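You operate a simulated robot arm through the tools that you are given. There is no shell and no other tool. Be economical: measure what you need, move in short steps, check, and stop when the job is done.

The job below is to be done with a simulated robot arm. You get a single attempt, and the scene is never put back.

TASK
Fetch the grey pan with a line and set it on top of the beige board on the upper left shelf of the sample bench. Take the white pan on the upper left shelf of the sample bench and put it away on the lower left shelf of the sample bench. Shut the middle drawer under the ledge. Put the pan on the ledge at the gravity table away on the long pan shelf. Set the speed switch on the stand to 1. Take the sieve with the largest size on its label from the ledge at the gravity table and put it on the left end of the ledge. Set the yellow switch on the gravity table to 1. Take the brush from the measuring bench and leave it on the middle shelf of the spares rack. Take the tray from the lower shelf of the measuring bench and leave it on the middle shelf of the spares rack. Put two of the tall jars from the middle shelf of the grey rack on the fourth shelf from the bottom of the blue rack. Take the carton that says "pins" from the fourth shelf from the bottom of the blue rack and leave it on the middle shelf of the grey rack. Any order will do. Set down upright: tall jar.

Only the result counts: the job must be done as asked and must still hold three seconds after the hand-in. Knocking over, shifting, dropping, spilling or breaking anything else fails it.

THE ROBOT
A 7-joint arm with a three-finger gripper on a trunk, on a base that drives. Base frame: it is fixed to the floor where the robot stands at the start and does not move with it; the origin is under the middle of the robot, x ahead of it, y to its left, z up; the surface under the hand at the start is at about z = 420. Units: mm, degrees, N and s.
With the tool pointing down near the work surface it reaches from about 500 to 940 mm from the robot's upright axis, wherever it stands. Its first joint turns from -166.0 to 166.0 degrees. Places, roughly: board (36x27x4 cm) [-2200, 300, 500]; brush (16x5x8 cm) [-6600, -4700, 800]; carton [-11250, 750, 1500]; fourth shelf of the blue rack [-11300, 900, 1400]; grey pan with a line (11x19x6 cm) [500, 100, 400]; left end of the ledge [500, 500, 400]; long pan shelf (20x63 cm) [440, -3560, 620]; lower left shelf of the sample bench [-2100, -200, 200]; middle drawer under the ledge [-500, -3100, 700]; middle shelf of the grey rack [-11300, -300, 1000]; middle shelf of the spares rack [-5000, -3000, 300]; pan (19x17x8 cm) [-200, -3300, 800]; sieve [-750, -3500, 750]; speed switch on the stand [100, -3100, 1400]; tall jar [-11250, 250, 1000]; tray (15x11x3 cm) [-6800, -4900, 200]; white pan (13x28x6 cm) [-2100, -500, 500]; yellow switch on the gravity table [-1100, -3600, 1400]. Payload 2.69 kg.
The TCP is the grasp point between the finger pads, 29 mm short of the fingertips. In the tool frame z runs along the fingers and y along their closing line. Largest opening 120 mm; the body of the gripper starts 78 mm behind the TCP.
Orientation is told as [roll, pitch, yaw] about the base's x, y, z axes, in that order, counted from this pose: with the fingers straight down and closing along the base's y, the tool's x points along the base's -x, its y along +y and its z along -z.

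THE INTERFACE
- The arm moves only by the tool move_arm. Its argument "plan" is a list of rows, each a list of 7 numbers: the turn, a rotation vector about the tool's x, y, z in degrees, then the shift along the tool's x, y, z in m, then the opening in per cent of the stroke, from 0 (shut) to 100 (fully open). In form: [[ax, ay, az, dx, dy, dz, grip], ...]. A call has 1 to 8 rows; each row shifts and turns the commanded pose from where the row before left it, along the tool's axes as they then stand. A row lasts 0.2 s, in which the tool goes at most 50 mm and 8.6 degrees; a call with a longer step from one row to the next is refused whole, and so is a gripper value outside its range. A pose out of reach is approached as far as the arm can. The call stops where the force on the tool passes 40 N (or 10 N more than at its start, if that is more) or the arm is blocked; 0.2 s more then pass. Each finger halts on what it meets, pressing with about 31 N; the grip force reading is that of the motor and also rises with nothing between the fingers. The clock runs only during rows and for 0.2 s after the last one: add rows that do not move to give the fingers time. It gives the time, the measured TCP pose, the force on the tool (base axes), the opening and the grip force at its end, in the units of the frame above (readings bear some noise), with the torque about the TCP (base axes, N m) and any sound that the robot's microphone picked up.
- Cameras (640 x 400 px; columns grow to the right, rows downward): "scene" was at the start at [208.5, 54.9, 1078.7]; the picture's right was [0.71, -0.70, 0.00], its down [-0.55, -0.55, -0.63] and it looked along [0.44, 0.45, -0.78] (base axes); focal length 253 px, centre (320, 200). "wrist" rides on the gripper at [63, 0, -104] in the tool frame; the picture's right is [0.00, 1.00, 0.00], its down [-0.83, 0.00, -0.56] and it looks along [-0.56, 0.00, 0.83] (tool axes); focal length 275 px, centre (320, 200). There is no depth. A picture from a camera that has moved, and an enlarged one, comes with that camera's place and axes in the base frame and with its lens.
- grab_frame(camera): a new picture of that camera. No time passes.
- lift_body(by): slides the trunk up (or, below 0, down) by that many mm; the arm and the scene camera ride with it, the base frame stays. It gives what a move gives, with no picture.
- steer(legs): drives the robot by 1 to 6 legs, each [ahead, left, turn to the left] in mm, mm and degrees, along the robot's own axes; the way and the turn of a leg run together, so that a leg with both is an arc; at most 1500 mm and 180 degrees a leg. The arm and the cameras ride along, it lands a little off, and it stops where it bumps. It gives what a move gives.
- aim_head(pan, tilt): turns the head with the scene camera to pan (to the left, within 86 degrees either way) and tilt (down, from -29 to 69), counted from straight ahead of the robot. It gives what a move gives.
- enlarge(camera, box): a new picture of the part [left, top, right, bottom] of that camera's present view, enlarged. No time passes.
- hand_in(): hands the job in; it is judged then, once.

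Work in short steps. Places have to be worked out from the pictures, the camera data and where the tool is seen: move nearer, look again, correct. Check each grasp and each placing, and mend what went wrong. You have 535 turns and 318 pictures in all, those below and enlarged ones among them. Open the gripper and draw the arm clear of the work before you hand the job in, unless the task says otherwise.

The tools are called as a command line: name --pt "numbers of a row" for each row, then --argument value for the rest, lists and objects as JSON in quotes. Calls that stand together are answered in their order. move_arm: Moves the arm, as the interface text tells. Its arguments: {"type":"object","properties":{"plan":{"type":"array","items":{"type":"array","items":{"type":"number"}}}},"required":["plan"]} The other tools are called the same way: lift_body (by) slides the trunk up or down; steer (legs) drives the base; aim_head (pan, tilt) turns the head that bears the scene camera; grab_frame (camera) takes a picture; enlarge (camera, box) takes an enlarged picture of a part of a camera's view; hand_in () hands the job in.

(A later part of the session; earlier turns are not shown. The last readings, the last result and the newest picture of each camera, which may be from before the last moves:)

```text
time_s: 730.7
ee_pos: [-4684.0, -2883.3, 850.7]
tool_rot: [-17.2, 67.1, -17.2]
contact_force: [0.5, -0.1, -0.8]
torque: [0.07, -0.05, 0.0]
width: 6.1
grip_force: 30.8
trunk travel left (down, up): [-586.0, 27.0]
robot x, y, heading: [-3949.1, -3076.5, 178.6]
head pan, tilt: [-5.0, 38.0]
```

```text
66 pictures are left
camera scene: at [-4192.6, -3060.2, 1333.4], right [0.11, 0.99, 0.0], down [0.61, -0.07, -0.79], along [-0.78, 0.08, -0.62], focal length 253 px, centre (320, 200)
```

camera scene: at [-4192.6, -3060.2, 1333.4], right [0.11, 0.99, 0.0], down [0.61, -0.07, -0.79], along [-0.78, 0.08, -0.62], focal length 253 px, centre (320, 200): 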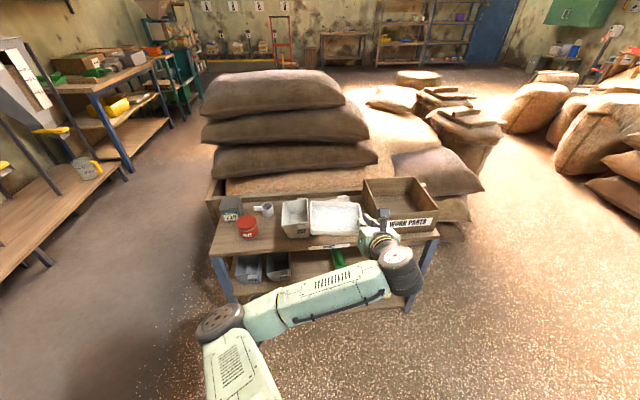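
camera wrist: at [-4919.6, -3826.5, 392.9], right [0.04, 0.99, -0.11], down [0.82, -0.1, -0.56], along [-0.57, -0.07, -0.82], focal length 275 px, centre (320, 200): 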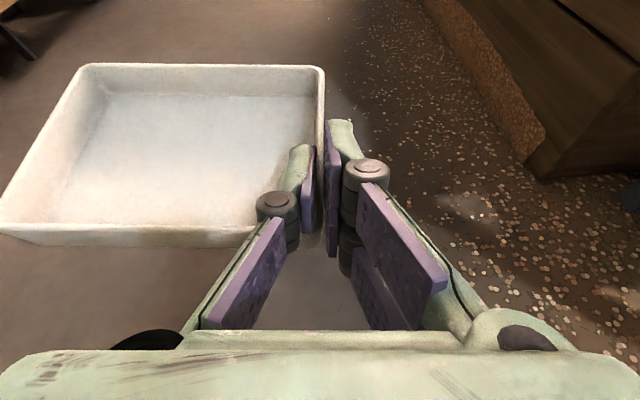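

Shift right to place the tray right of the brush; level the tray and lower.

steer --legs '[[0, -215, 0]]'

lift_body --by -400

move_arm --pt "0 -4 -3.3 0 0 0 0" --pt "0 -4 -3.3 0 0 0 0" --pt "0 0 0 -0.03 0 0.01 0" --pt "0 0 0 -0.03 0 0.01 0" --pt "0 0 0 0 0 0 0"

grab_frame --camera "scene"

grab_frame --camera "wrist"

```text
time_s: 733.0
ee_pos: [-4681.1, -2669.2, 849.6]
tool_rot: [-17.1, 67.1, -17.2]
contact_force: [0.0, 0.6, -1.2]
torque: [0.06, -0.05, -0.01]
width: 6.0
grip_force: 31.3
trunk travel left (down, up): [-586.0, 27.0]
robot x, y, heading: [-3943.7, -2854.6, 178.9]
head pan, tilt: [-5.0, 38.0]
```

```text
time_s: 736.9
ee_pos: [-4680.3, -2669.1, 449.8]
tool_rot: [-17.0, 67.0, -17.1]
contact_force: [0.7, -0.1, -1.5]
torque: [0.08, -0.06, -0.01]
width: 5.9
grip_force: 31.7
trunk travel left (down, up): [-186.0, 427.0]
robot x, y, heading: [-3944.7, -2857.4, 179.3]
head pan, tilt: [-5.0, 38.0]
```

```text
time_s: 738.0
ee_pos: [-4668.1, -2668.3, 387.7]
tool_rot: [-1.2, 60.2, 0.4]
contact_force: [-0.2, -0.7, -1.4]
torque: [0.1, -0.05, 0.0]
width: 5.8
grip_force: 31.0
trunk travel left (down, up): [-186.0, 427.0]
robot x, y, heading: [-3947.5, -2858.5, 178.9]
head pan, tilt: [-5.0, 38.0]
```

```text
65 pictures are left
camera scene: at [-4188.6, -2844.1, 933.5], right [0.1, 0.99, 0.0], down [0.61, -0.06, -0.79], along [-0.78, 0.08, -0.62], focal length 253 px, centre (320, 200)
```

scene: 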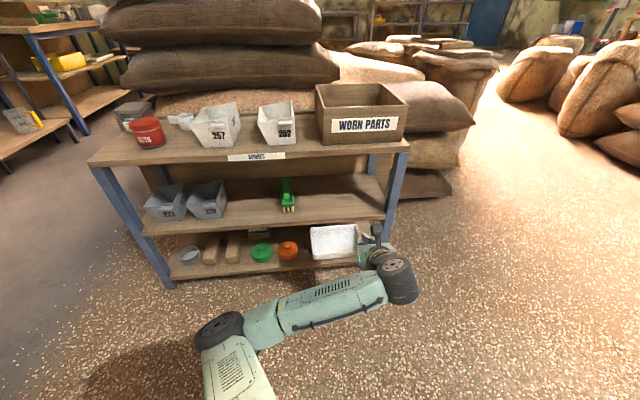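

```text
64 pictures are left
camera wrist: at [-4609.1, -2665.3, 493.4], right [-0.03, 1.0, -0.01], down [0.9, 0.02, -0.44], along [-0.44, -0.02, -0.9], focal length 275 px, centre (320, 200)
```

wrist: 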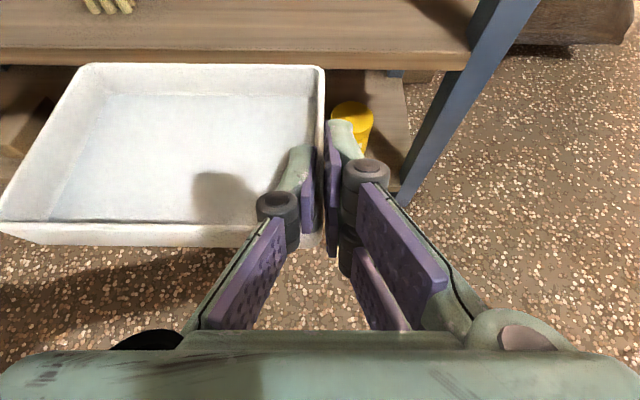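

Shelf end y≈−2525; tray clear of brush. Drive in 150, then 130.

steer --legs '[[150, 0, 0]]'

steer --legs '[[130, 0, 0]]'

grab_frame --camera "wrist"

```text
time_s: 739.4
ee_pos: [-4818.3, -2665.6, 388.5]
tool_rot: [-1.2, 60.2, 0.4]
contact_force: [-0.1, -0.6, -1.9]
torque: [0.07, 0.01, -0.03]
width: 6.0
grip_force: 31.1
trunk travel left (down, up): [-186.0, 427.0]
robot x, y, heading: [-4095.7, -2851.6, 178.8]
head pan, tilt: [-5.0, 38.0]
```

```text
time_s: 740.7
ee_pos: [-4949.9, -2664.6, 387.7]
tool_rot: [-1.2, 60.2, 0.4]
contact_force: [0.8, -0.1, -0.8]
torque: [0.08, -0.08, 0.03]
width: 6.2
grip_force: 31.1
trunk travel left (down, up): [-186.0, 427.0]
robot x, y, heading: [-4227.3, -2851.3, 179.2]
head pan, tilt: [-5.0, 38.0]
```

```text
63 pictures are left
camera wrist: at [-4891.3, -2660.7, 493.8], right [-0.03, 1.0, -0.01], down [0.9, 0.02, -0.44], along [-0.44, -0.02, -0.9], focal length 275 px, centre (320, 200)
```

wrist: 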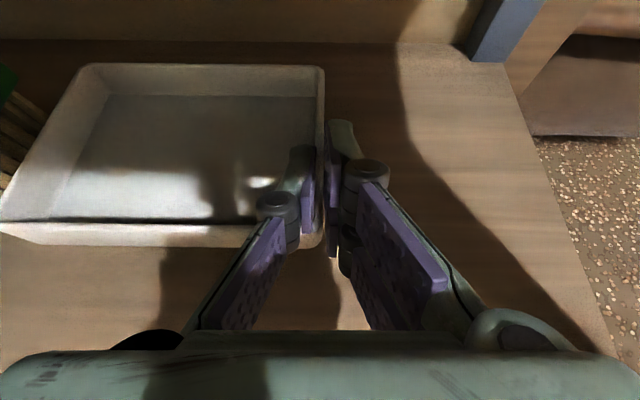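

Clear of the brush. Lower gently.

move_arm --pt "0 0 0 -0.009 0 0.005 0" --pt "0 0 0 -0.009 0 0.005 0" --pt "0 0 0 -0.005 0 0.003 0" --pt "0 0 0 0 0 0 0"

move_arm --pt "0 0 0 -0.005 0 0.003 0" --pt "0 0 0 -0.005 0 0.003 0" --pt "0 0 0 0 0 0 0"

```text
time_s: 741.7
ee_pos: [-4951.0, -2665.3, 362.9]
tool_rot: [-1.1, 60.4, 0.5]
contact_force: [0.9, -0.7, 6.9]
torque: [0.03, 0.64, 0.02]
width: 5.8
grip_force: 30.8
trunk travel left (down, up): [-186.0, 427.0]
robot x, y, heading: [-4228.0, -2849.2, 179.1]
head pan, tilt: [-5.0, 38.0]
```

```text
time_s: 742.2
ee_pos: [-4950.8, -2664.0, 361.2]
tool_rot: [-0.3, 61.2, 1.0]
contact_force: [2.8, -0.7, 16.1]
torque: [0.07, -0.45, -0.01]
width: 6.0
grip_force: 30.8
trunk travel left (down, up): [-186.0, 427.0]
robot x, y, heading: [-4232.6, -2852.3, 179.0]
head pan, tilt: [-5.0, 38.0]
stopped in row 2: the force on the tool passed its limit at 45 N (the readings are from after the stop); the commanded pose is now the measured one
```

Landed at TCP ≈ 361. Ease up 3 mm, open and lift the fingers out.

move_arm --pt "0 0 0 0.003 0 -0.0015 0" --pt "0 0 0 0 0 0 15" --pt "0 0 0 0 0 0 28" --pt "0 0 0 0 0 0 28" --pt "0 0 0 0.013 0 -0.007 28" --pt "0 0 0 0.013 0 -0.007 28" --pt "0 0 0 0.013 0 -0.007 28"

grab_frame --camera "wrist"

```text
time_s: 743.9
ee_pos: [-4951.3, -2664.4, 405.6]
tool_rot: [-0.8, 60.7, 0.8]
contact_force: [0.2, 0.5, -0.2]
torque: [-0.01, 0.03, -0.03]
width: 33.8
grip_force: 0.2
trunk travel left (down, up): [-186.0, 427.0]
robot x, y, heading: [-4231.4, -2851.1, 179.1]
head pan, tilt: [-5.0, 38.0]
```

```text
62 pictures are left
camera wrist: at [-4891.7, -2660.9, 511.8], right [-0.03, 1.0, 0.0], down [0.89, 0.02, -0.45], along [-0.45, -0.01, -0.89], focal length 275 px, centre (320, 200)
```

wrist: 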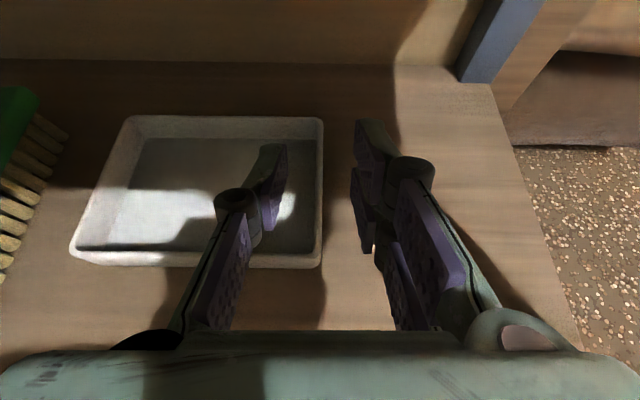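

Tray sits flat. Back out and verify both items.

steer --legs '[[-300, 0, 0]]'

enlarge --camera "scene" --box '[100, 60, 420, 290]'

```text
time_s: 745.9
ee_pos: [-4655.4, -2668.2, 406.8]
tool_rot: [-0.6, 60.8, 0.7]
contact_force: [-0.3, -1.0, -0.2]
torque: [-0.03, 0.0, -0.02]
width: 33.6
grip_force: 0.0
trunk travel left (down, up): [-186.0, 427.0]
robot x, y, heading: [-3930.0, -2857.1, 179.0]
head pan, tilt: [-5.0, 38.0]
```

```text
1.74 times, centred on (260, 175) of scene
camera zoom: at [-4173.5, -2844.2, 933.5], right [0.11, 0.99, 0.0], down [0.61, -0.07, -0.79], along [-0.78, 0.08, -0.62], focal length 440 px, centre (424, 244)
```

zoom: 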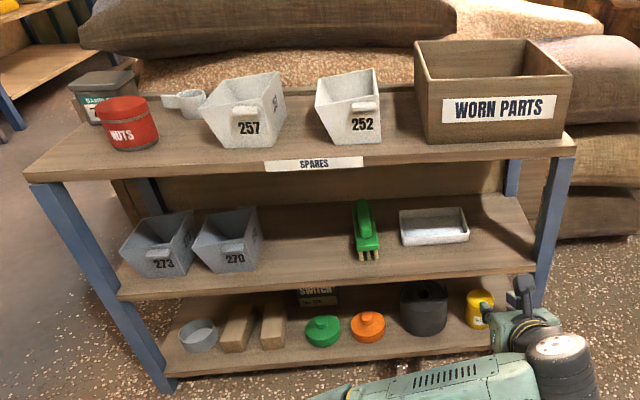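

Both items on the middle shelf. Raise the hand and travel toward the racks in the far west.

lift_body --by 400

steer --legs '[[190, 0, 1], [0, 1150, 0], [1400, 0, 0], [1400, 0, 0], [1300, 0, 0]]'

aim_head --pan -40 --tilt 15

grab_frame --camera "scene"

```text
time_s: 749.7
ee_pos: [-4654.8, -2666.7, 806.3]
tool_rot: [-0.6, 60.8, 0.6]
contact_force: [0.2, -0.9, -0.3]
torque: [0.03, -0.01, 0.04]
width: 33.6
grip_force: 0.1
trunk travel left (down, up): [-586.0, 27.0]
robot x, y, heading: [-3929.9, -2855.6, 178.5]
head pan, tilt: [-5.0, 38.0]
```

```text
time_s: 773.3
ee_pos: [-7664.2, -3698.4, 806.0]
tool_rot: [-0.8, 60.6, -0.8]
contact_force: [-0.1, -0.5, 0.3]
torque: [-0.03, 0.0, 0.0]
width: 33.3
grip_force: 0.1
trunk travel left (down, up): [-586.0, 27.0]
robot x, y, heading: [-6945.2, -3905.5, 177.6]
head pan, tilt: [-5.0, 38.0]
stopped in leg 4: the robot was blocked; the commanded pose is now the measured one
```

```text
time_s: 774.3
ee_pos: [-7664.6, -3697.7, 806.9]
tool_rot: [-0.7, 60.8, -0.8]
contact_force: [0.7, 0.5, 0.5]
torque: [-0.03, 0.01, 0.02]
width: 33.6
grip_force: 0.0
trunk travel left (down, up): [-586.0, 27.0]
robot x, y, heading: [-6944.0, -3901.8, 177.5]
head pan, tilt: [-40.0, 15.0]
```

```text
60 pictures are left
camera scene: at [-7171.7, -3835.0, 1370.0], right [0.68, 0.74, 0.0], down [0.19, -0.18, -0.97], along [-0.71, 0.65, -0.26], focal length 253 px, centre (320, 200)
```

scene: 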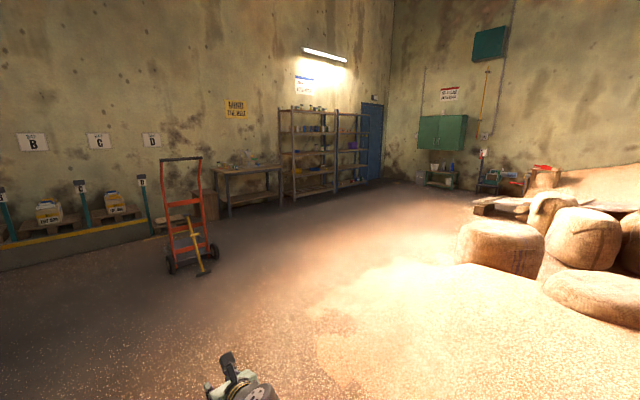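

Correct heading, move left, and continue west to x≈−8500 before going north.

steer --legs '[[0, 90, 2.4], [1400, 0, 0]]'

steer --legs '[[200, -300, 0], [0, -1200, 0], [0, -1400, 0]]'

```text
time_s: 782.2
ee_pos: [-9064.7, -3778.3, 805.4]
tool_rot: [-0.7, 60.9, 0.2]
contact_force: [-0.7, -0.4, 0.4]
torque: [-0.04, -0.03, -0.01]
width: 33.5
grip_force: 0.1
trunk travel left (down, up): [-586.0, 27.0]
robot x, y, heading: [-8342.2, -3974.8, 178.5]
head pan, tilt: [-40.0, 15.0]
```

```text
time_s: 798.4
ee_pos: [-9211.8, -1853.2, 807.4]
tool_rot: [-0.7, 60.7, -1.9]
contact_force: [-0.4, -0.8, -0.3]
torque: [-0.01, -0.01, -0.01]
width: 33.6
grip_force: 0.2
trunk travel left (down, up): [-586.0, 27.0]
robot x, y, heading: [-8495.3, -2078.2, 176.3]
head pan, tilt: [-40.0, 15.0]
stopped in leg 3: the robot was blocked; the commanded pose is now the measured one
```

aim_head --pan -60 --tilt 30

grab_frame --camera "scene"

```text
time_s: 799.2
ee_pos: [-9211.0, -1853.1, 806.7]
tool_rot: [-0.7, 60.7, -2.0]
contact_force: [-0.7, -0.4, -0.2]
torque: [0.01, -0.04, 0.01]
width: 33.8
grip_force: 0.1
trunk travel left (down, up): [-586.0, 27.0]
robot x, y, heading: [-8499.3, -2072.8, 176.3]
head pan, tilt: [-60.0, 30.0]
```

```text
59 pictures are left
camera scene: at [-8694.3, -1983.6, 1345.9], right [0.9, 0.44, 0.0], down [0.22, -0.45, -0.87], along [-0.38, 0.78, -0.5], focal length 253 px, centre (320, 200)
```

scene: 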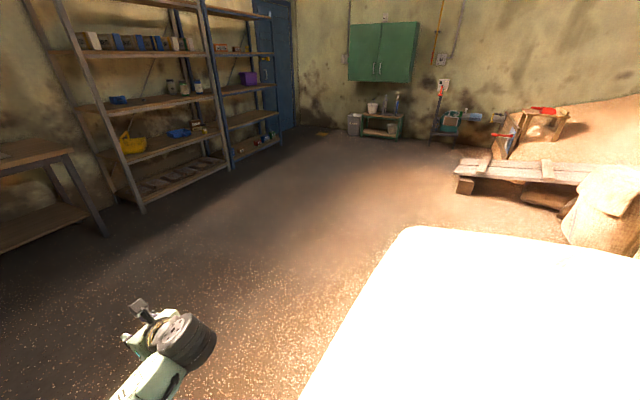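

steer --legs '[[1000, 60, 3.7], [0, -1450, 0]]'

aim_head --pan -25 --tilt 12

grab_frame --camera "scene"

```text
time_s: 815.2
ee_pos: [-10241.1, -524.3, 806.2]
tool_rot: [-0.7, 60.9, 2.8]
contact_force: [0.4, -0.1, -0.5]
torque: [-0.01, 0.01, -0.01]
width: 33.6
grip_force: 0.0
trunk travel left (down, up): [-586.0, 27.0]
robot x, y, heading: [-9510.2, -685.6, -178.9]
head pan, tilt: [-60.0, 30.0]
```

```text
time_s: 816.2
ee_pos: [-10242.0, -524.5, 806.7]
tool_rot: [-0.7, 60.8, 2.9]
contact_force: [0.4, -0.7, -0.6]
torque: [0.01, 0.01, 0.02]
width: 33.5
grip_force: 0.0
trunk travel left (down, up): [-586.0, 27.0]
robot x, y, heading: [-9511.1, -685.1, -178.7]
head pan, tilt: [-25.0, 12.0]
```

```text
58 pictures are left
camera scene: at [-9753.2, -651.2, 1374.9], right [0.41, 0.91, 0.0], down [0.19, -0.08, -0.98], along [-0.89, 0.4, -0.21], focal length 253 px, centre (320, 200)
```

scene: 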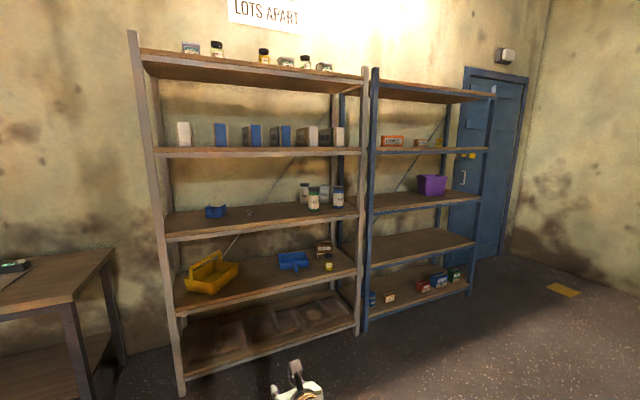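

Racks found. Zoom on the jars and cartons.

enlarge --camera "scene" --box '[270, 110, 480, 240]'

```text
3.05 times, centred on (375, 175) of scene
camera zoom: at [-9753.2, -651.2, 1374.9], right [0.41, 0.91, 0.0], down [0.19, -0.08, -0.98], along [-0.89, 0.4, -0.21], focal length 771 px, centre (152, 276)
```

zoom: 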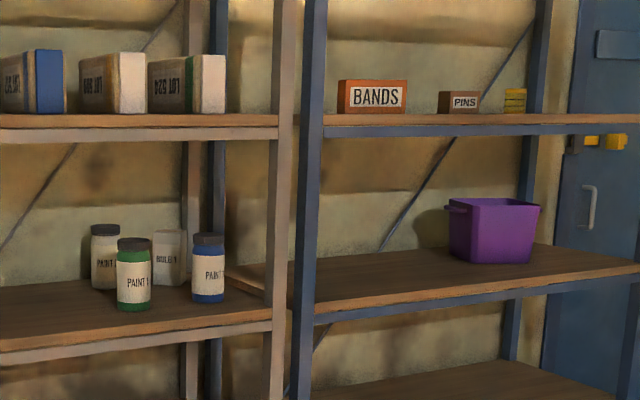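

Jars and "PINS" carton identified. Level the tool (10° nose-down) and raise the hand to ≈1400.

move_arm --pt "0 7 0 0.035 0 0.01 60" --pt "0 7 0 0.04 0 0 80" --pt "0 5 0 0.045 0 0 100" --pt "0 0 0 0.045 0 0 100" --pt "0 0 0 0.045 0 0 100" --pt "0 0 0 0.045 0 0 100" --pt "0 0 0 0.045 0 0 100" --pt "0 0 0 0.045 0 0 100"

move_arm --pt "0 0 0 0.045 0 0 100" --pt "0 0 0 0.045 0 0 100" --pt "0 0 0 0.045 0 0 100" --pt "0 0 0 0.045 0 0 100" --pt "0 0 0 0.045 0 0 100" --pt "0 0 0 0 0 0 100"

steer --legs '[[0, -1250, -1.3], [500, 0, 0]]'

grab_frame --camera "wrist"

```text
time_s: 818.0
ee_pos: [-10334.3, -527.9, 1135.8]
tool_rot: [-2.2, 79.8, 1.4]
contact_force: [0.0, -0.1, -0.1]
torque: [-0.02, 0.02, 0.0]
width: 119.9
grip_force: 0.1
trunk travel left (down, up): [-586.0, 27.0]
robot x, y, heading: [-9509.3, -685.6, -179.0]
head pan, tilt: [-25.0, 12.0]
```

```text
time_s: 819.4
ee_pos: [-10372.5, -529.1, 1355.7]
tool_rot: [-1.9, 79.7, 1.6]
contact_force: [0.3, 0.4, -0.9]
torque: [-0.02, -0.02, 0.04]
width: 120.0
grip_force: 0.1
trunk travel left (down, up): [-586.0, 27.0]
robot x, y, heading: [-9509.0, -690.6, -178.9]
head pan, tilt: [-25.0, 12.0]
```

```text
time_s: 831.8
ee_pos: [-10897.7, 689.9, 1355.9]
tool_rot: [-1.9, 79.7, 2.2]
contact_force: [-0.6, -0.3, -0.5]
torque: [0.0, 0.01, 0.03]
width: 119.8
grip_force: 0.1
trunk travel left (down, up): [-586.0, 27.0]
robot x, y, heading: [-10037.5, 536.0, -178.4]
head pan, tilt: [-25.0, 12.0]
```

```text
56 pictures are left
camera wrist: at [-10807.6, 697.2, 1434.5], right [-0.07, 1.0, 0.0], down [0.69, 0.05, -0.72], along [-0.72, -0.05, -0.69], focal length 275 px, centre (320, 200)
```

wrist: 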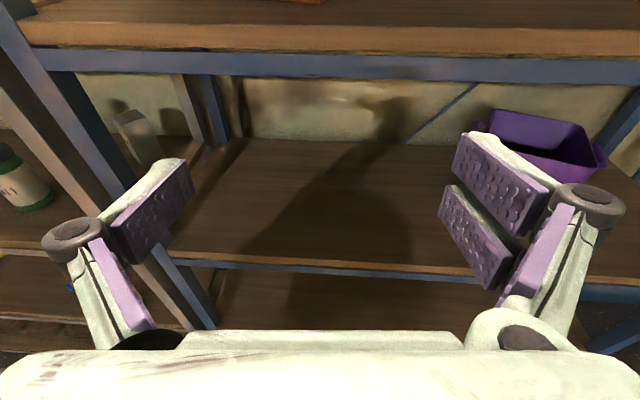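

4th shelf top ≈ 1392. Raise to ≈1440 and look for the PINS carton.

lift_body --by 27

move_arm --pt "0 0 0 0.045 0 -0.01 100" --pt "0 0 0 0.045 0 -0.01 100" --pt "0 0 0 0 0 0 100"

grab_frame --camera "wrist"

```text
time_s: 832.5
ee_pos: [-10898.0, 689.0, 1382.4]
tool_rot: [-1.9, 79.7, 2.2]
contact_force: [-1.1, 0.7, -0.5]
torque: [0.0, 0.02, -0.03]
width: 120.1
grip_force: 0.1
trunk travel left (down, up): [-613.0, 0.0]
robot x, y, heading: [-10034.1, 540.2, -178.3]
head pan, tilt: [-25.0, 12.0]
```

```text
time_s: 833.3
ee_pos: [-10895.0, 693.5, 1473.0]
tool_rot: [-1.9, 79.7, 2.2]
contact_force: [-0.1, -0.3, 0.1]
torque: [0.0, 0.0, 0.0]
width: 120.0
grip_force: 0.1
trunk travel left (down, up): [-613.0, 0.0]
robot x, y, heading: [-10033.8, 538.2, -178.2]
head pan, tilt: [-25.0, 12.0]
```

```text
55 pictures are left
camera wrist: at [-10804.1, 700.3, 1553.2], right [-0.07, 1.0, 0.0], down [0.69, 0.05, -0.72], along [-0.72, -0.05, -0.7], focal length 275 px, centre (320, 200)
```

wrist: 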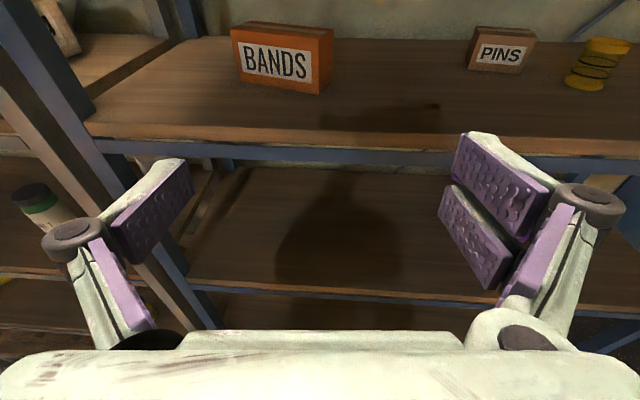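

PINS is near (−11290, 953, 1416). Shift right 258 and look again from straight ahead.

steer --legs '[[0, -258, -1.8]]'

grab_frame --camera "wrist"

```text
time_s: 835.9
ee_pos: [-10892.0, 977.0, 1473.0]
tool_rot: [-1.9, 79.8, 0.2]
contact_force: [0.2, 0.1, 0.1]
torque: [0.0, -0.03, 0.01]
width: 120.2
grip_force: 0.0
trunk travel left (down, up): [-613.0, 0.0]
robot x, y, heading: [-10039.0, 798.1, 179.9]
head pan, tilt: [-25.0, 12.0]
```

```text
54 pictures are left
camera wrist: at [-10801.4, 982.5, 1553.1], right [-0.04, 1.0, 0.0], down [0.69, 0.03, -0.72], along [-0.72, -0.03, -0.69], focal length 275 px, centre (320, 200)
```

wrist: 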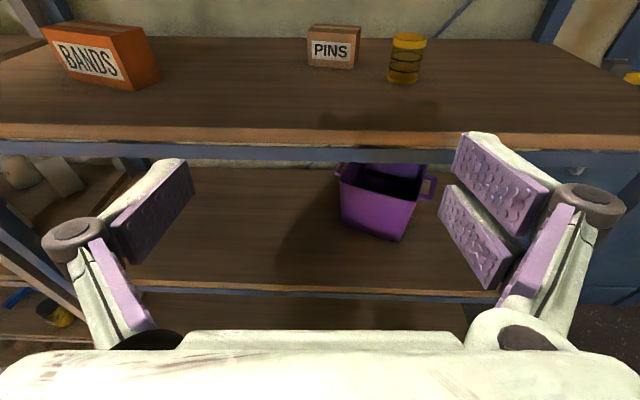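

Align laterally (+22), lower to z≈1420, pitch slightly, and drive 300 closer.

move_arm --pt "0 -3 0 -0.027 0.011 0 100" --pt "0 0 0 -0.027 0.011 0 100" --pt "0 0 0 0 0 0 100"

steer --legs '[[290, 0, 0]]'

grab_frame --camera "wrist"

```text
time_s: 836.7
ee_pos: [-10882.1, 998.9, 1420.0]
tool_rot: [-1.3, 76.8, 1.0]
contact_force: [1.2, 0.3, 0.1]
torque: [-0.01, -0.01, 0.03]
width: 120.0
grip_force: 0.0
trunk travel left (down, up): [-613.0, 0.0]
robot x, y, heading: [-10038.3, 797.1, 179.9]
head pan, tilt: [-25.0, 12.0]
```

```text
time_s: 838.7
ee_pos: [-11169.3, 1000.9, 1418.8]
tool_rot: [-1.5, 76.7, 0.7]
contact_force: [-0.7, -0.6, -0.7]
torque: [0.0, 0.0, 0.01]
width: 120.3
grip_force: 0.0
trunk travel left (down, up): [-613.0, 0.0]
robot x, y, heading: [-10326.8, 793.7, 179.9]
head pan, tilt: [-25.0, 12.0]
```

```text
53 pictures are left
camera wrist: at [-11083.0, 1005.4, 1504.1], right [-0.04, 1.0, 0.0], down [0.73, 0.03, -0.68], along [-0.68, -0.03, -0.73], focal length 275 px, centre (320, 200)
```

wrist: 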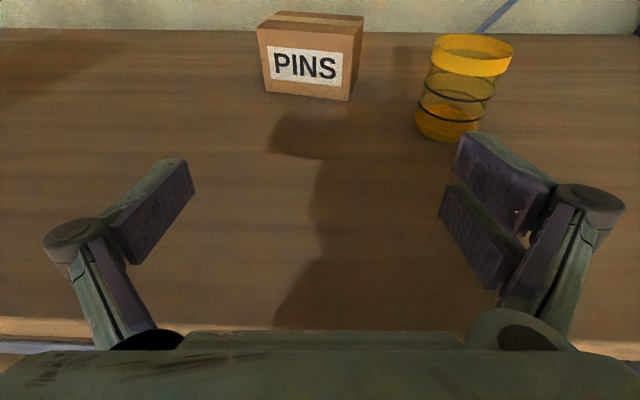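

PINS front center (−11311, 983), with a canister at y≥1068 on the right. Narrow opening to 96 mm, shift left 12, advance 100.

move_arm --pt "0 0 0 0 -0.012 0 80" --pt "0 0 0 0 0 0 80" --pt "0 0 0 0 0 0 80"

steer --legs '[[100, 0, 0]]'

grab_frame --camera "wrist"

```text
time_s: 839.5
ee_pos: [-11167.8, 989.4, 1419.6]
tool_rot: [-1.3, 76.9, 0.7]
contact_force: [0.2, 0.1, 0.3]
torque: [-0.03, -0.02, 0.03]
width: 95.8
grip_force: 0.1
trunk travel left (down, up): [-613.0, 0.0]
robot x, y, heading: [-10328.6, 796.5, 179.7]
head pan, tilt: [-25.0, 12.0]
```

```text
time_s: 840.6
ee_pos: [-11268.4, 989.8, 1418.5]
tool_rot: [-1.5, 76.6, 0.8]
contact_force: [0.1, 0.2, -0.8]
torque: [-0.02, 0.01, 0.01]
width: 95.9
grip_force: 0.0
trunk travel left (down, up): [-613.0, 0.0]
robot x, y, heading: [-10424.8, 798.5, 179.9]
head pan, tilt: [-25.0, 12.0]
```

```text
52 pictures are left
camera wrist: at [-11182.6, 994.4, 1503.3], right [-0.04, 1.0, 0.0], down [0.73, 0.03, -0.68], along [-0.68, -0.03, -0.73], focal length 275 px, centre (320, 200)
```

wrist: 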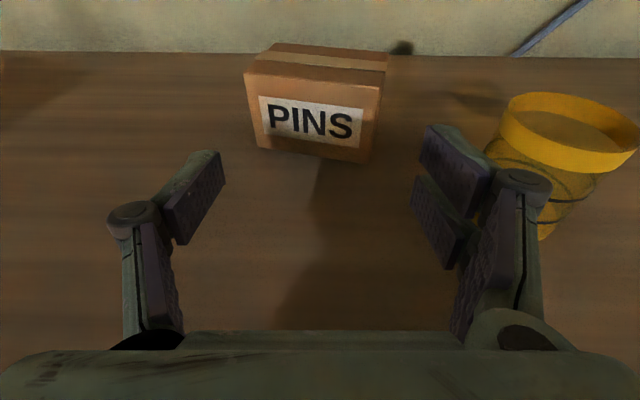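

Aligned. Advance 55 and close on the carton.

steer --legs '[[55, 0, 0]]'

move_arm --pt "0 0 0 0 0 0 65" --pt "0 0 0 0 0 0 50" --pt "0 0 0 0 0 0 40" --pt "0 0 0 0 0 0 40"

grab_frame --camera "wrist"

```text
time_s: 841.6
ee_pos: [-11323.5, 991.3, 1418.3]
tool_rot: [-1.6, 76.7, 0.5]
contact_force: [-1.8, -0.2, -0.5]
torque: [0.02, 0.03, 0.02]
width: 96.1
grip_force: 0.2
trunk travel left (down, up): [-613.0, 0.0]
robot x, y, heading: [-10482.1, 800.2, 179.8]
head pan, tilt: [-25.0, 12.0]
```

```text
time_s: 842.6
ee_pos: [-11321.8, 991.0, 1419.1]
tool_rot: [-1.5, 76.9, 0.5]
contact_force: [0.8, 0.1, 0.6]
torque: [-0.01, 0.02, -0.03]
width: 48.9
grip_force: 0.4
trunk travel left (down, up): [-613.0, 0.0]
robot x, y, heading: [-10479.9, 800.6, 179.9]
head pan, tilt: [-25.0, 12.0]
```

```text
51 pictures are left
camera wrist: at [-11235.5, 995.7, 1504.1], right [-0.04, 1.0, 0.0], down [0.73, 0.03, -0.68], along [-0.68, -0.03, -0.73], focal length 275 px, centre (320, 200)
```

wrist: 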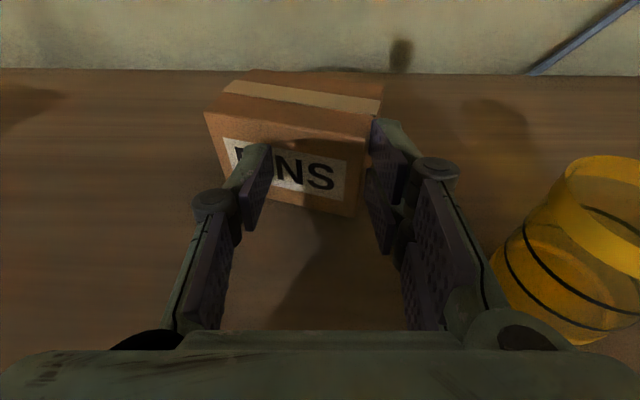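

The carton is further left/deeper. Back 40, open to 96 mm, shift left 15 mm, yaw slightly to match, then advance 75.

steer --legs '[[-45, 0, 0]]'

move_arm --pt "0 0 0 0 -0.008 0 65" --pt "0 0 0 0 -0.008 0 80" --pt "-4 0 0 0 0 0 82" --pt "-4 0 0 0 0 0 82"

grab_frame --camera "wrist"

```text
time_s: 843.5
ee_pos: [-11277.6, 990.7, 1420.4]
tool_rot: [-1.4, 76.7, 0.7]
contact_force: [1.1, 0.6, 0.0]
torque: [0.0, -0.02, -0.01]
width: 48.2
grip_force: 0.0
trunk travel left (down, up): [-613.0, 0.0]
robot x, y, heading: [-10434.6, 796.3, 179.7]
head pan, tilt: [-25.0, 12.0]
```

```text
time_s: 844.5
ee_pos: [-11277.4, 974.8, 1420.7]
tool_rot: [6.6, 76.7, 0.7]
contact_force: [-0.5, -0.2, 0.3]
torque: [-0.01, 0.0, 0.01]
width: 98.4
grip_force: 0.0
trunk travel left (down, up): [-613.0, 0.0]
robot x, y, heading: [-10433.3, 798.6, 179.5]
head pan, tilt: [-25.0, 12.0]
```

```text
50 pictures are left
camera wrist: at [-11191.4, 964.2, 1504.6], right [0.1, 0.99, 0.03], down [0.73, -0.05, -0.68], along [-0.68, 0.09, -0.73], focal length 275 px, centre (320, 200)
```

wrist: 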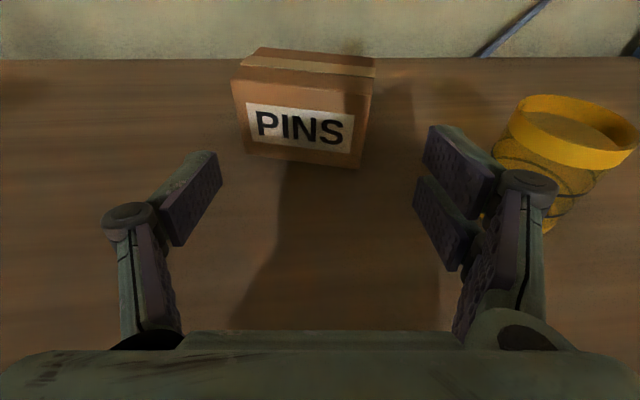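

move_arm --pt "0 0 0 0 -0.012 0 80" --pt "0 0 0 0.0085 0 0.0365 80" --pt "0 0 0 0.0085 0 0.0365 80" --pt "0 0 0 0 0 0 80"

grab_frame --camera "wrist"

```text
time_s: 845.5
ee_pos: [-11352.2, 969.0, 1420.5]
tool_rot: [6.5, 76.8, 0.6]
contact_force: [-0.9, -0.6, 0.6]
torque: [0.01, -0.03, 0.03]
width: 96.0
grip_force: 0.2
trunk travel left (down, up): [-613.0, 0.0]
robot x, y, heading: [-10437.1, 798.1, 179.9]
head pan, tilt: [-25.0, 12.0]
```

```text
49 pictures are left
camera wrist: at [-11265.7, 959.5, 1504.7], right [0.1, 0.99, 0.03], down [0.73, -0.05, -0.68], along [-0.68, 0.09, -0.73], focal length 275 px, centre (320, 200)
```

wrist: 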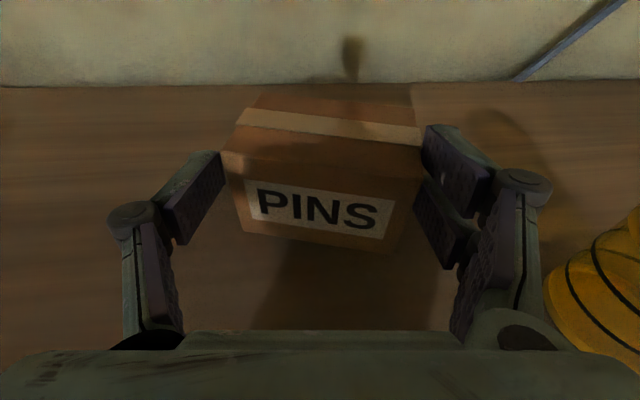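

Carton is between the fingers now. Close.

move_arm --pt "0 0 0 0.002 0 0.01 80" --pt "0 0 0 0 0 0 60" --pt "0 0 0 0 0 0 40" --pt "0 0 0 0 0 0 40" --pt "0 0 0 0 0 0 40"

move_arm --pt "0 0 0 0.015 0 0.003 40" --pt "0 0 0 0.025 0 0.005 40" --pt "0 0 0 0 0 0 40"

grab_frame --camera "wrist"

```text
time_s: 846.7
ee_pos: [-11357.5, 970.0, 1423.8]
tool_rot: [6.8, 77.2, 0.9]
contact_force: [0.8, 0.6, 0.9]
torque: [-0.16, 0.04, -0.06]
width: 93.1
grip_force: 31.2
trunk travel left (down, up): [-613.0, 0.0]
robot x, y, heading: [-10435.5, 800.3, 179.8]
head pan, tilt: [-25.0, 12.0]
```

```text
time_s: 847.5
ee_pos: [-11380.6, 972.2, 1453.8]
tool_rot: [6.5, 76.6, 0.6]
contact_force: [0.1, -0.4, -3.1]
torque: [-0.01, -0.09, 0.0]
width: 92.9
grip_force: 31.2
trunk travel left (down, up): [-613.0, 0.0]
robot x, y, heading: [-10436.0, 799.1, 179.9]
head pan, tilt: [-25.0, 12.0]
```

```text
48 pictures are left
camera wrist: at [-11295.5, 961.9, 1539.3], right [0.1, 0.99, 0.03], down [0.73, -0.05, -0.68], along [-0.68, 0.09, -0.73], focal length 275 px, centre (320, 200)
```

wrist: 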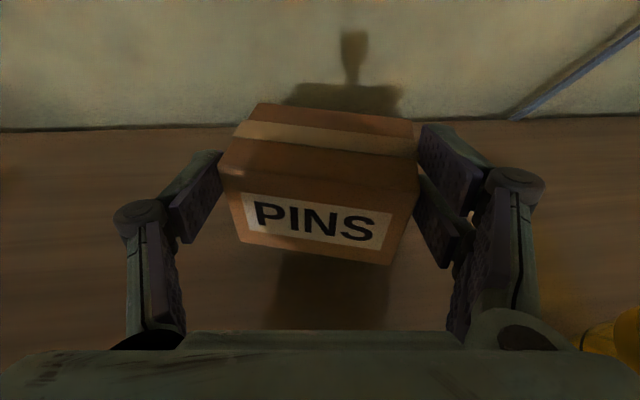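

Carton held. Back out, then shift left to the grey rack and lower to view its middle shelf.

steer --legs '[[-500, 0, 0], [0, 1100, 0]]'

lift_body --by -260

grab_frame --camera "wrist"

grab_frame --camera "scene"

```text
time_s: 859.1
ee_pos: [-10888.5, -160.0, 1455.3]
tool_rot: [6.6, 76.8, 0.3]
contact_force: [-0.4, 0.6, -2.3]
torque: [0.01, -0.12, 0.0]
width: 92.3
grip_force: 31.5
trunk travel left (down, up): [-613.0, 0.0]
robot x, y, heading: [-9945.9, -337.9, 179.3]
head pan, tilt: [-25.0, 12.0]
```

```text
time_s: 861.8
ee_pos: [-10889.4, -160.2, 1194.5]
tool_rot: [6.6, 76.8, 0.4]
contact_force: [-0.8, 0.1, -3.1]
torque: [0.01, -0.08, -0.04]
width: 92.1
grip_force: 30.9
trunk travel left (down, up): [-353.0, 260.0]
robot x, y, heading: [-9946.7, -337.1, 179.3]
head pan, tilt: [-25.0, 12.0]
```

```text
47 pictures are left
camera wrist: at [-10802.8, -170.4, 1280.1], right [0.1, 0.99, 0.03], down [0.73, -0.05, -0.68], along [-0.68, 0.09, -0.73], focal length 275 px, centre (320, 200)
```

wrist: 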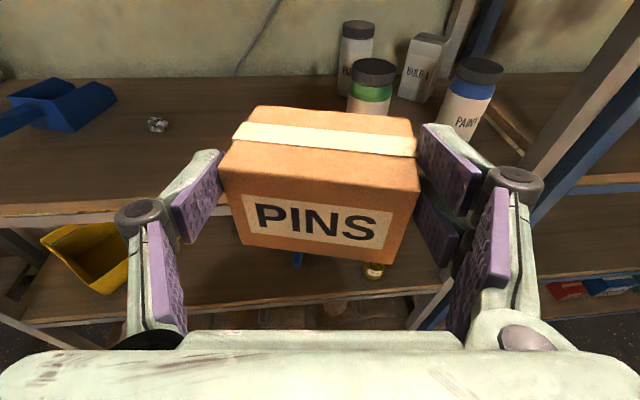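

```text
46 pictures are left
camera scene: at [-10185.9, -296.0, 1141.9], right [0.43, 0.9, 0.0], down [0.19, -0.09, -0.98], along [-0.88, 0.42, -0.21], focal length 253 px, centre (320, 200)
```

scene: 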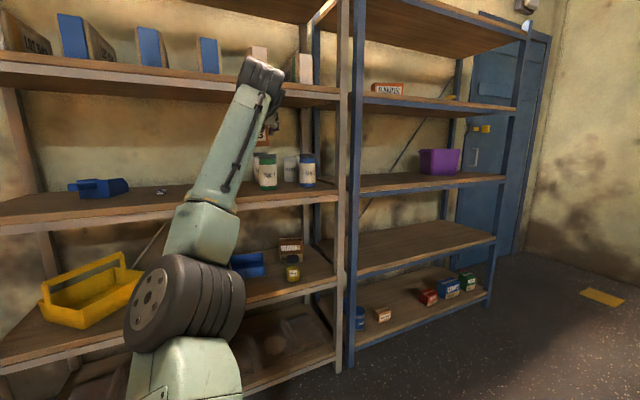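

Middle shelf z≈1010. Place the carton at about (−11200, −260): shift left 100, lower to 1090, drive in 310.

steer --legs '[[0, 105, 0]]'

lift_body --by -105

steer --legs '[[310, 0, 0]]'

grab_frame --camera "wrist"

```text
time_s: 863.2
ee_pos: [-10888.9, -262.4, 1194.5]
tool_rot: [6.4, 76.7, 0.2]
contact_force: [-0.5, 0.1, -3.1]
torque: [-0.04, -0.06, 0.03]
width: 92.1
grip_force: 30.6
trunk travel left (down, up): [-353.0, 260.0]
robot x, y, heading: [-9946.8, -443.4, 179.7]
head pan, tilt: [-25.0, 12.0]
```

```text
time_s: 864.6
ee_pos: [-10889.1, -263.0, 1089.3]
tool_rot: [6.5, 76.7, 0.3]
contact_force: [-0.5, 0.7, -2.7]
torque: [0.02, -0.1, 0.0]
width: 92.1
grip_force: 31.0
trunk travel left (down, up): [-248.0, 365.0]
robot x, y, heading: [-9947.3, -439.8, 179.4]
head pan, tilt: [-25.0, 12.0]
```

```text
time_s: 866.7
ee_pos: [-11203.2, -257.7, 1090.6]
tool_rot: [6.5, 76.7, 0.2]
contact_force: [0.1, -0.4, -4.0]
torque: [-0.04, -0.1, -0.01]
width: 91.8
grip_force: 31.0
trunk travel left (down, up): [-248.0, 365.0]
robot x, y, heading: [-10259.4, -438.9, 179.2]
head pan, tilt: [-25.0, 12.0]
```

```text
45 pictures are left
camera wrist: at [-11118.1, -267.8, 1175.0], right [0.11, 0.99, 0.03], down [0.73, -0.06, -0.68], along [-0.68, 0.09, -0.73], focal length 275 px, centre (320, 200)
```

wrist: 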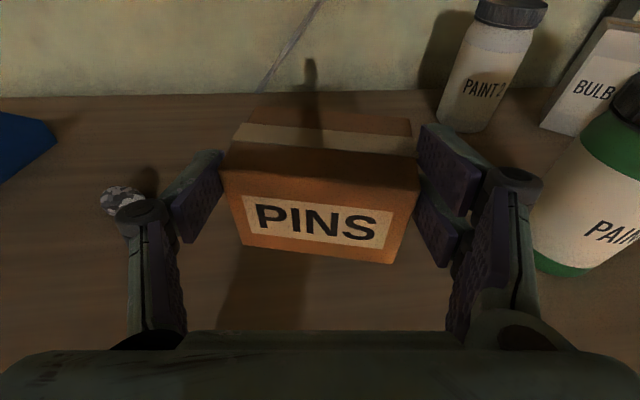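

Clear on both sides. Lower until contact.

lift_body --by -40

lift_body --by -6

lift_body --by -5

```text
time_s: 867.6
ee_pos: [-11203.5, -257.4, 1051.0]
tool_rot: [6.5, 76.7, 0.2]
contact_force: [0.2, -0.1, -2.6]
torque: [-0.03, -0.11, 0.01]
width: 92.1
grip_force: 30.9
trunk travel left (down, up): [-208.0, 405.0]
robot x, y, heading: [-10261.2, -436.2, 179.3]
head pan, tilt: [-25.0, 12.0]
```

```text
time_s: 868.1
ee_pos: [-11203.2, -257.9, 1043.8]
tool_rot: [6.5, 76.6, 0.2]
contact_force: [0.2, 0.4, -2.9]
torque: [-0.06, -0.12, 0.0]
width: 91.9
grip_force: 31.1
trunk travel left (down, up): [-202.0, 411.0]
robot x, y, heading: [-10260.6, -437.7, 179.3]
head pan, tilt: [-25.0, 12.0]
```

```text
time_s: 868.6
ee_pos: [-11202.8, -256.3, 1039.0]
tool_rot: [6.4, 76.7, 0.2]
contact_force: [-0.7, 0.2, -2.6]
torque: [-0.04, -0.11, -0.01]
width: 91.9
grip_force: 31.2
trunk travel left (down, up): [-197.0, 416.0]
robot x, y, heading: [-10261.8, -439.1, 179.2]
head pan, tilt: [-25.0, 12.0]
```

lift_body --by -5

lift_body --by -5

lift_body --by -5

```text
time_s: 869.2
ee_pos: [-11204.0, -257.1, 1034.7]
tool_rot: [6.5, 76.7, 0.1]
contact_force: [0.2, -0.1, -2.8]
torque: [-0.02, -0.12, -0.01]
width: 92.1
grip_force: 31.2
trunk travel left (down, up): [-192.0, 421.0]
robot x, y, heading: [-10261.0, -438.2, 179.4]
head pan, tilt: [-25.0, 12.0]
```

```text
time_s: 869.7
ee_pos: [-11203.9, -256.9, 1029.7]
tool_rot: [6.5, 76.7, 0.2]
contact_force: [0.8, 0.0, -2.6]
torque: [-0.02, -0.09, -0.03]
width: 91.7
grip_force: 30.9
trunk travel left (down, up): [-187.0, 426.0]
robot x, y, heading: [-10257.5, -436.4, 179.1]
head pan, tilt: [-25.0, 12.0]
```

```text
time_s: 870.3
ee_pos: [-11203.8, -257.4, 1023.7]
tool_rot: [6.5, 76.7, 0.2]
contact_force: [0.4, 0.2, -2.9]
torque: [0.0, -0.08, -0.01]
width: 91.8
grip_force: 30.8
trunk travel left (down, up): [-182.0, 431.0]
robot x, y, heading: [-10263.1, -439.7, 179.4]
head pan, tilt: [-25.0, 12.0]
```

lift_body --by -8

grab_frame --camera "wrist"

```text
time_s: 870.8
ee_pos: [-11202.8, -257.7, 1017.4]
tool_rot: [6.5, 76.7, 0.2]
contact_force: [-0.4, 1.1, -1.2]
torque: [-0.09, -0.01, -0.01]
width: 91.8
grip_force: 31.4
trunk travel left (down, up): [-174.0, 439.0]
robot x, y, heading: [-10256.7, -438.5, 179.2]
head pan, tilt: [-25.0, 12.0]
```

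```text
44 pictures are left
camera wrist: at [-11117.8, -267.9, 1101.3], right [0.11, 0.99, 0.03], down [0.73, -0.06, -0.68], along [-0.68, 0.09, -0.73], focal length 275 px, centre (320, 200)
```

wrist: 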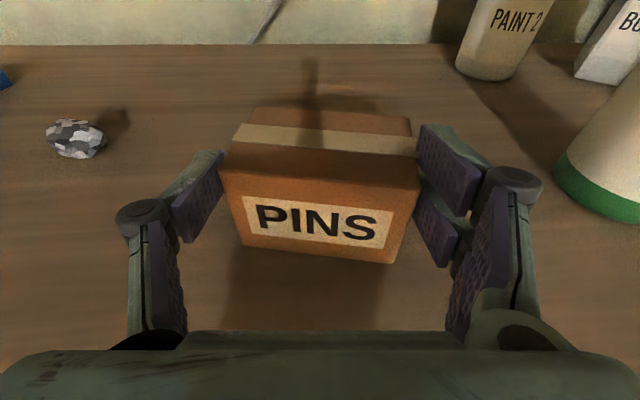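

Touching. Seat 3 mm more, open and withdraw.

lift_body --by -3

move_arm --pt "0 0 0 0 0 0 90" --pt "0 0 0 0 0 0 97" --pt "0 0 0 0 0 0 97"

steer --legs '[[-320, 0, 0]]'

lift_body --by 100

steer --legs '[[0, -250, 0]]'

grab_frame --camera "wrist"

```text
time_s: 871.4
ee_pos: [-11203.2, -257.1, 1016.0]
tool_rot: [6.4, 77.1, 0.1]
contact_force: [-4.1, -0.3, 7.7]
torque: [-0.35, 0.92, -0.15]
width: 91.7
grip_force: 31.0
trunk travel left (down, up): [-171.0, 442.0]
robot x, y, heading: [-10264.1, -438.1, 179.4]
head pan, tilt: [-25.0, 12.0]
```

```text
time_s: 872.2
ee_pos: [-11204.3, -257.3, 1014.2]
tool_rot: [6.5, 76.7, 0.2]
contact_force: [0.7, -0.2, -0.4]
torque: [0.02, 0.01, 0.03]
width: 116.2
grip_force: 0.1
trunk travel left (down, up): [-171.0, 442.0]
robot x, y, heading: [-10263.6, -436.9, 179.3]
head pan, tilt: [-25.0, 12.0]
```

```text
time_s: 874.3
ee_pos: [-10880.0, -264.5, 1013.4]
tool_rot: [6.5, 76.6, 0.5]
contact_force: [-0.2, 0.1, 0.9]
torque: [-0.02, 0.0, 0.01]
width: 116.4
grip_force: 0.1
trunk travel left (down, up): [-171.0, 442.0]
robot x, y, heading: [-9933.9, -440.5, 179.2]
head pan, tilt: [-25.0, 12.0]
```

```text
time_s: 875.6
ee_pos: [-10879.3, -263.8, 1113.3]
tool_rot: [6.5, 76.6, 0.5]
contact_force: [-0.3, -0.4, -0.4]
torque: [-0.05, -0.01, -0.01]
width: 116.2
grip_force: 0.0
trunk travel left (down, up): [-271.0, 342.0]
robot x, y, heading: [-9934.3, -443.6, 179.6]
head pan, tilt: [-25.0, 12.0]
```

```text
time_s: 878.2
ee_pos: [-10876.1, -7.7, 1114.1]
tool_rot: [6.5, 76.7, 0.2]
contact_force: [-0.2, 0.0, -0.5]
torque: [-0.02, -0.03, 0.04]
width: 116.4
grip_force: 0.1
trunk travel left (down, up): [-271.0, 342.0]
robot x, y, heading: [-9935.1, -188.0, 179.1]
head pan, tilt: [-25.0, 12.0]
```

```text
43 pictures are left
camera wrist: at [-10790.4, -17.9, 1198.1], right [0.11, 0.99, 0.03], down [0.73, -0.06, -0.68], along [-0.68, 0.09, -0.73], focal length 275 px, centre (320, 200)
```

wrist: 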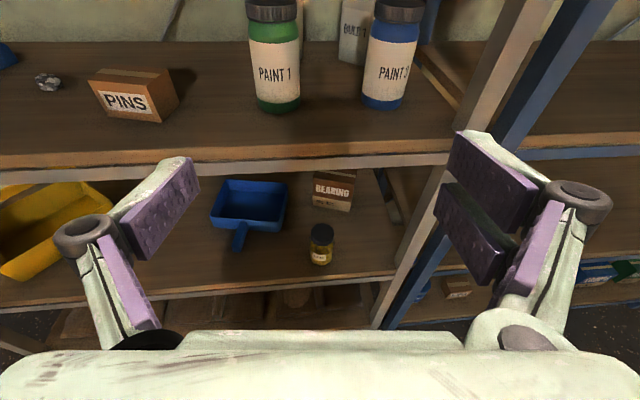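

PINS is placed. Now the green jar at about (−11218, −37): level the tool, lower to z≈1060, and approach.

move_arm --pt "0 6 0 0 0 0 97" --pt "0 6 0 0 0 0 97" --pt "0 0 0 0 0 0 97"

lift_body --by -54

steer --legs '[[220, 29, 0]]'

grab_frame --camera "wrist"

```text
time_s: 879.0
ee_pos: [-10876.7, -7.6, 1113.5]
tool_rot: [53.0, 88.1, 46.8]
contact_force: [0.1, 0.5, 0.0]
torque: [-0.01, -0.02, 0.01]
width: 116.4
grip_force: 0.1
trunk travel left (down, up): [-271.0, 342.0]
robot x, y, heading: [-9932.4, -189.9, 179.3]
head pan, tilt: [-25.0, 12.0]
```

```text
time_s: 880.0
ee_pos: [-10876.6, -8.1, 1060.8]
tool_rot: [51.6, 88.0, 45.6]
contact_force: [0.3, 0.6, -0.4]
torque: [0.02, -0.01, -0.04]
width: 116.1
grip_force: 0.0
trunk travel left (down, up): [-217.0, 396.0]
robot x, y, heading: [-9930.4, -189.2, 179.5]
head pan, tilt: [-25.0, 12.0]
```

```text
time_s: 881.6
ee_pos: [-11091.4, -37.0, 1059.4]
tool_rot: [51.6, 88.1, 45.6]
contact_force: [-0.2, 0.0, 0.6]
torque: [0.0, -0.01, -0.02]
width: 116.6
grip_force: 0.1
trunk travel left (down, up): [-217.0, 396.0]
robot x, y, heading: [-10147.3, -215.8, 179.5]
head pan, tilt: [-25.0, 12.0]
```

```text
42 pictures are left
camera wrist: at [-10989.5, -47.6, 1124.4], right [0.11, 0.99, 0.03], down [0.57, -0.04, -0.82], along [-0.81, 0.1, -0.57], focal length 275 px, centre (320, 200)
```

wrist: 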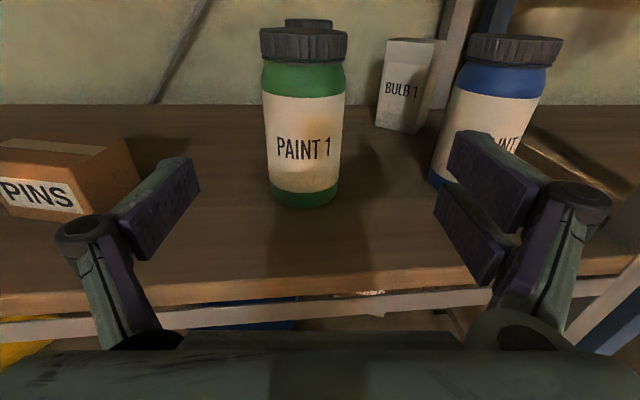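

Drive straight in 122 mm so the jar is between the pads, then close.

steer --legs '[[122, -3, 0]]'

move_arm --pt "0 0 0 0 0 0 75" --pt "0 0 0 0 0 0 55" --pt "0 0 0 0 0 0 45" --pt "0 0 0 0 0 0 45" --pt "0 0 0 0 0 0 45"

grab_frame --camera "wrist"

```text
time_s: 882.9
ee_pos: [-11213.3, -29.5, 1058.9]
tool_rot: [51.8, 88.1, 45.6]
contact_force: [-0.3, -0.1, 0.5]
torque: [0.0, 0.05, 0.0]
width: 116.4
grip_force: 0.1
trunk travel left (down, up): [-217.0, 396.0]
robot x, y, heading: [-10268.6, -209.8, 179.3]
head pan, tilt: [-25.0, 12.0]
```

```text
time_s: 884.1
ee_pos: [-11213.8, -31.0, 1060.4]
tool_rot: [51.7, 88.1, 45.5]
contact_force: [0.8, -2.4, -0.1]
torque: [-0.17, 0.17, 0.17]
width: 70.5
grip_force: 31.3
trunk travel left (down, up): [-217.0, 396.0]
robot x, y, heading: [-10268.2, -214.8, 179.2]
head pan, tilt: [-25.0, 12.0]
```

```text
41 pictures are left
camera wrist: at [-11112.4, -42.0, 1124.4], right [0.11, 0.99, 0.03], down [0.57, -0.04, -0.82], along [-0.81, 0.1, -0.57], focal length 275 px, centre (320, 200)
```

wrist: 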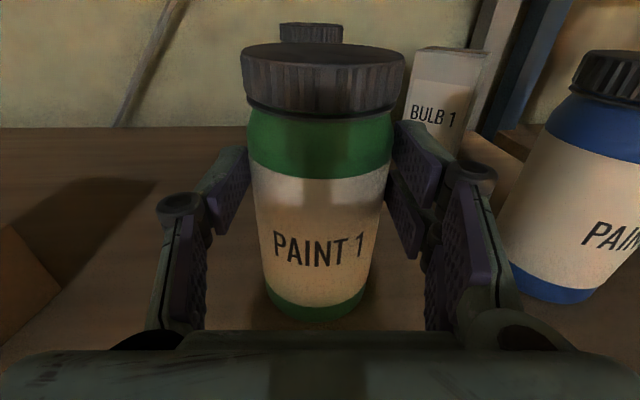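

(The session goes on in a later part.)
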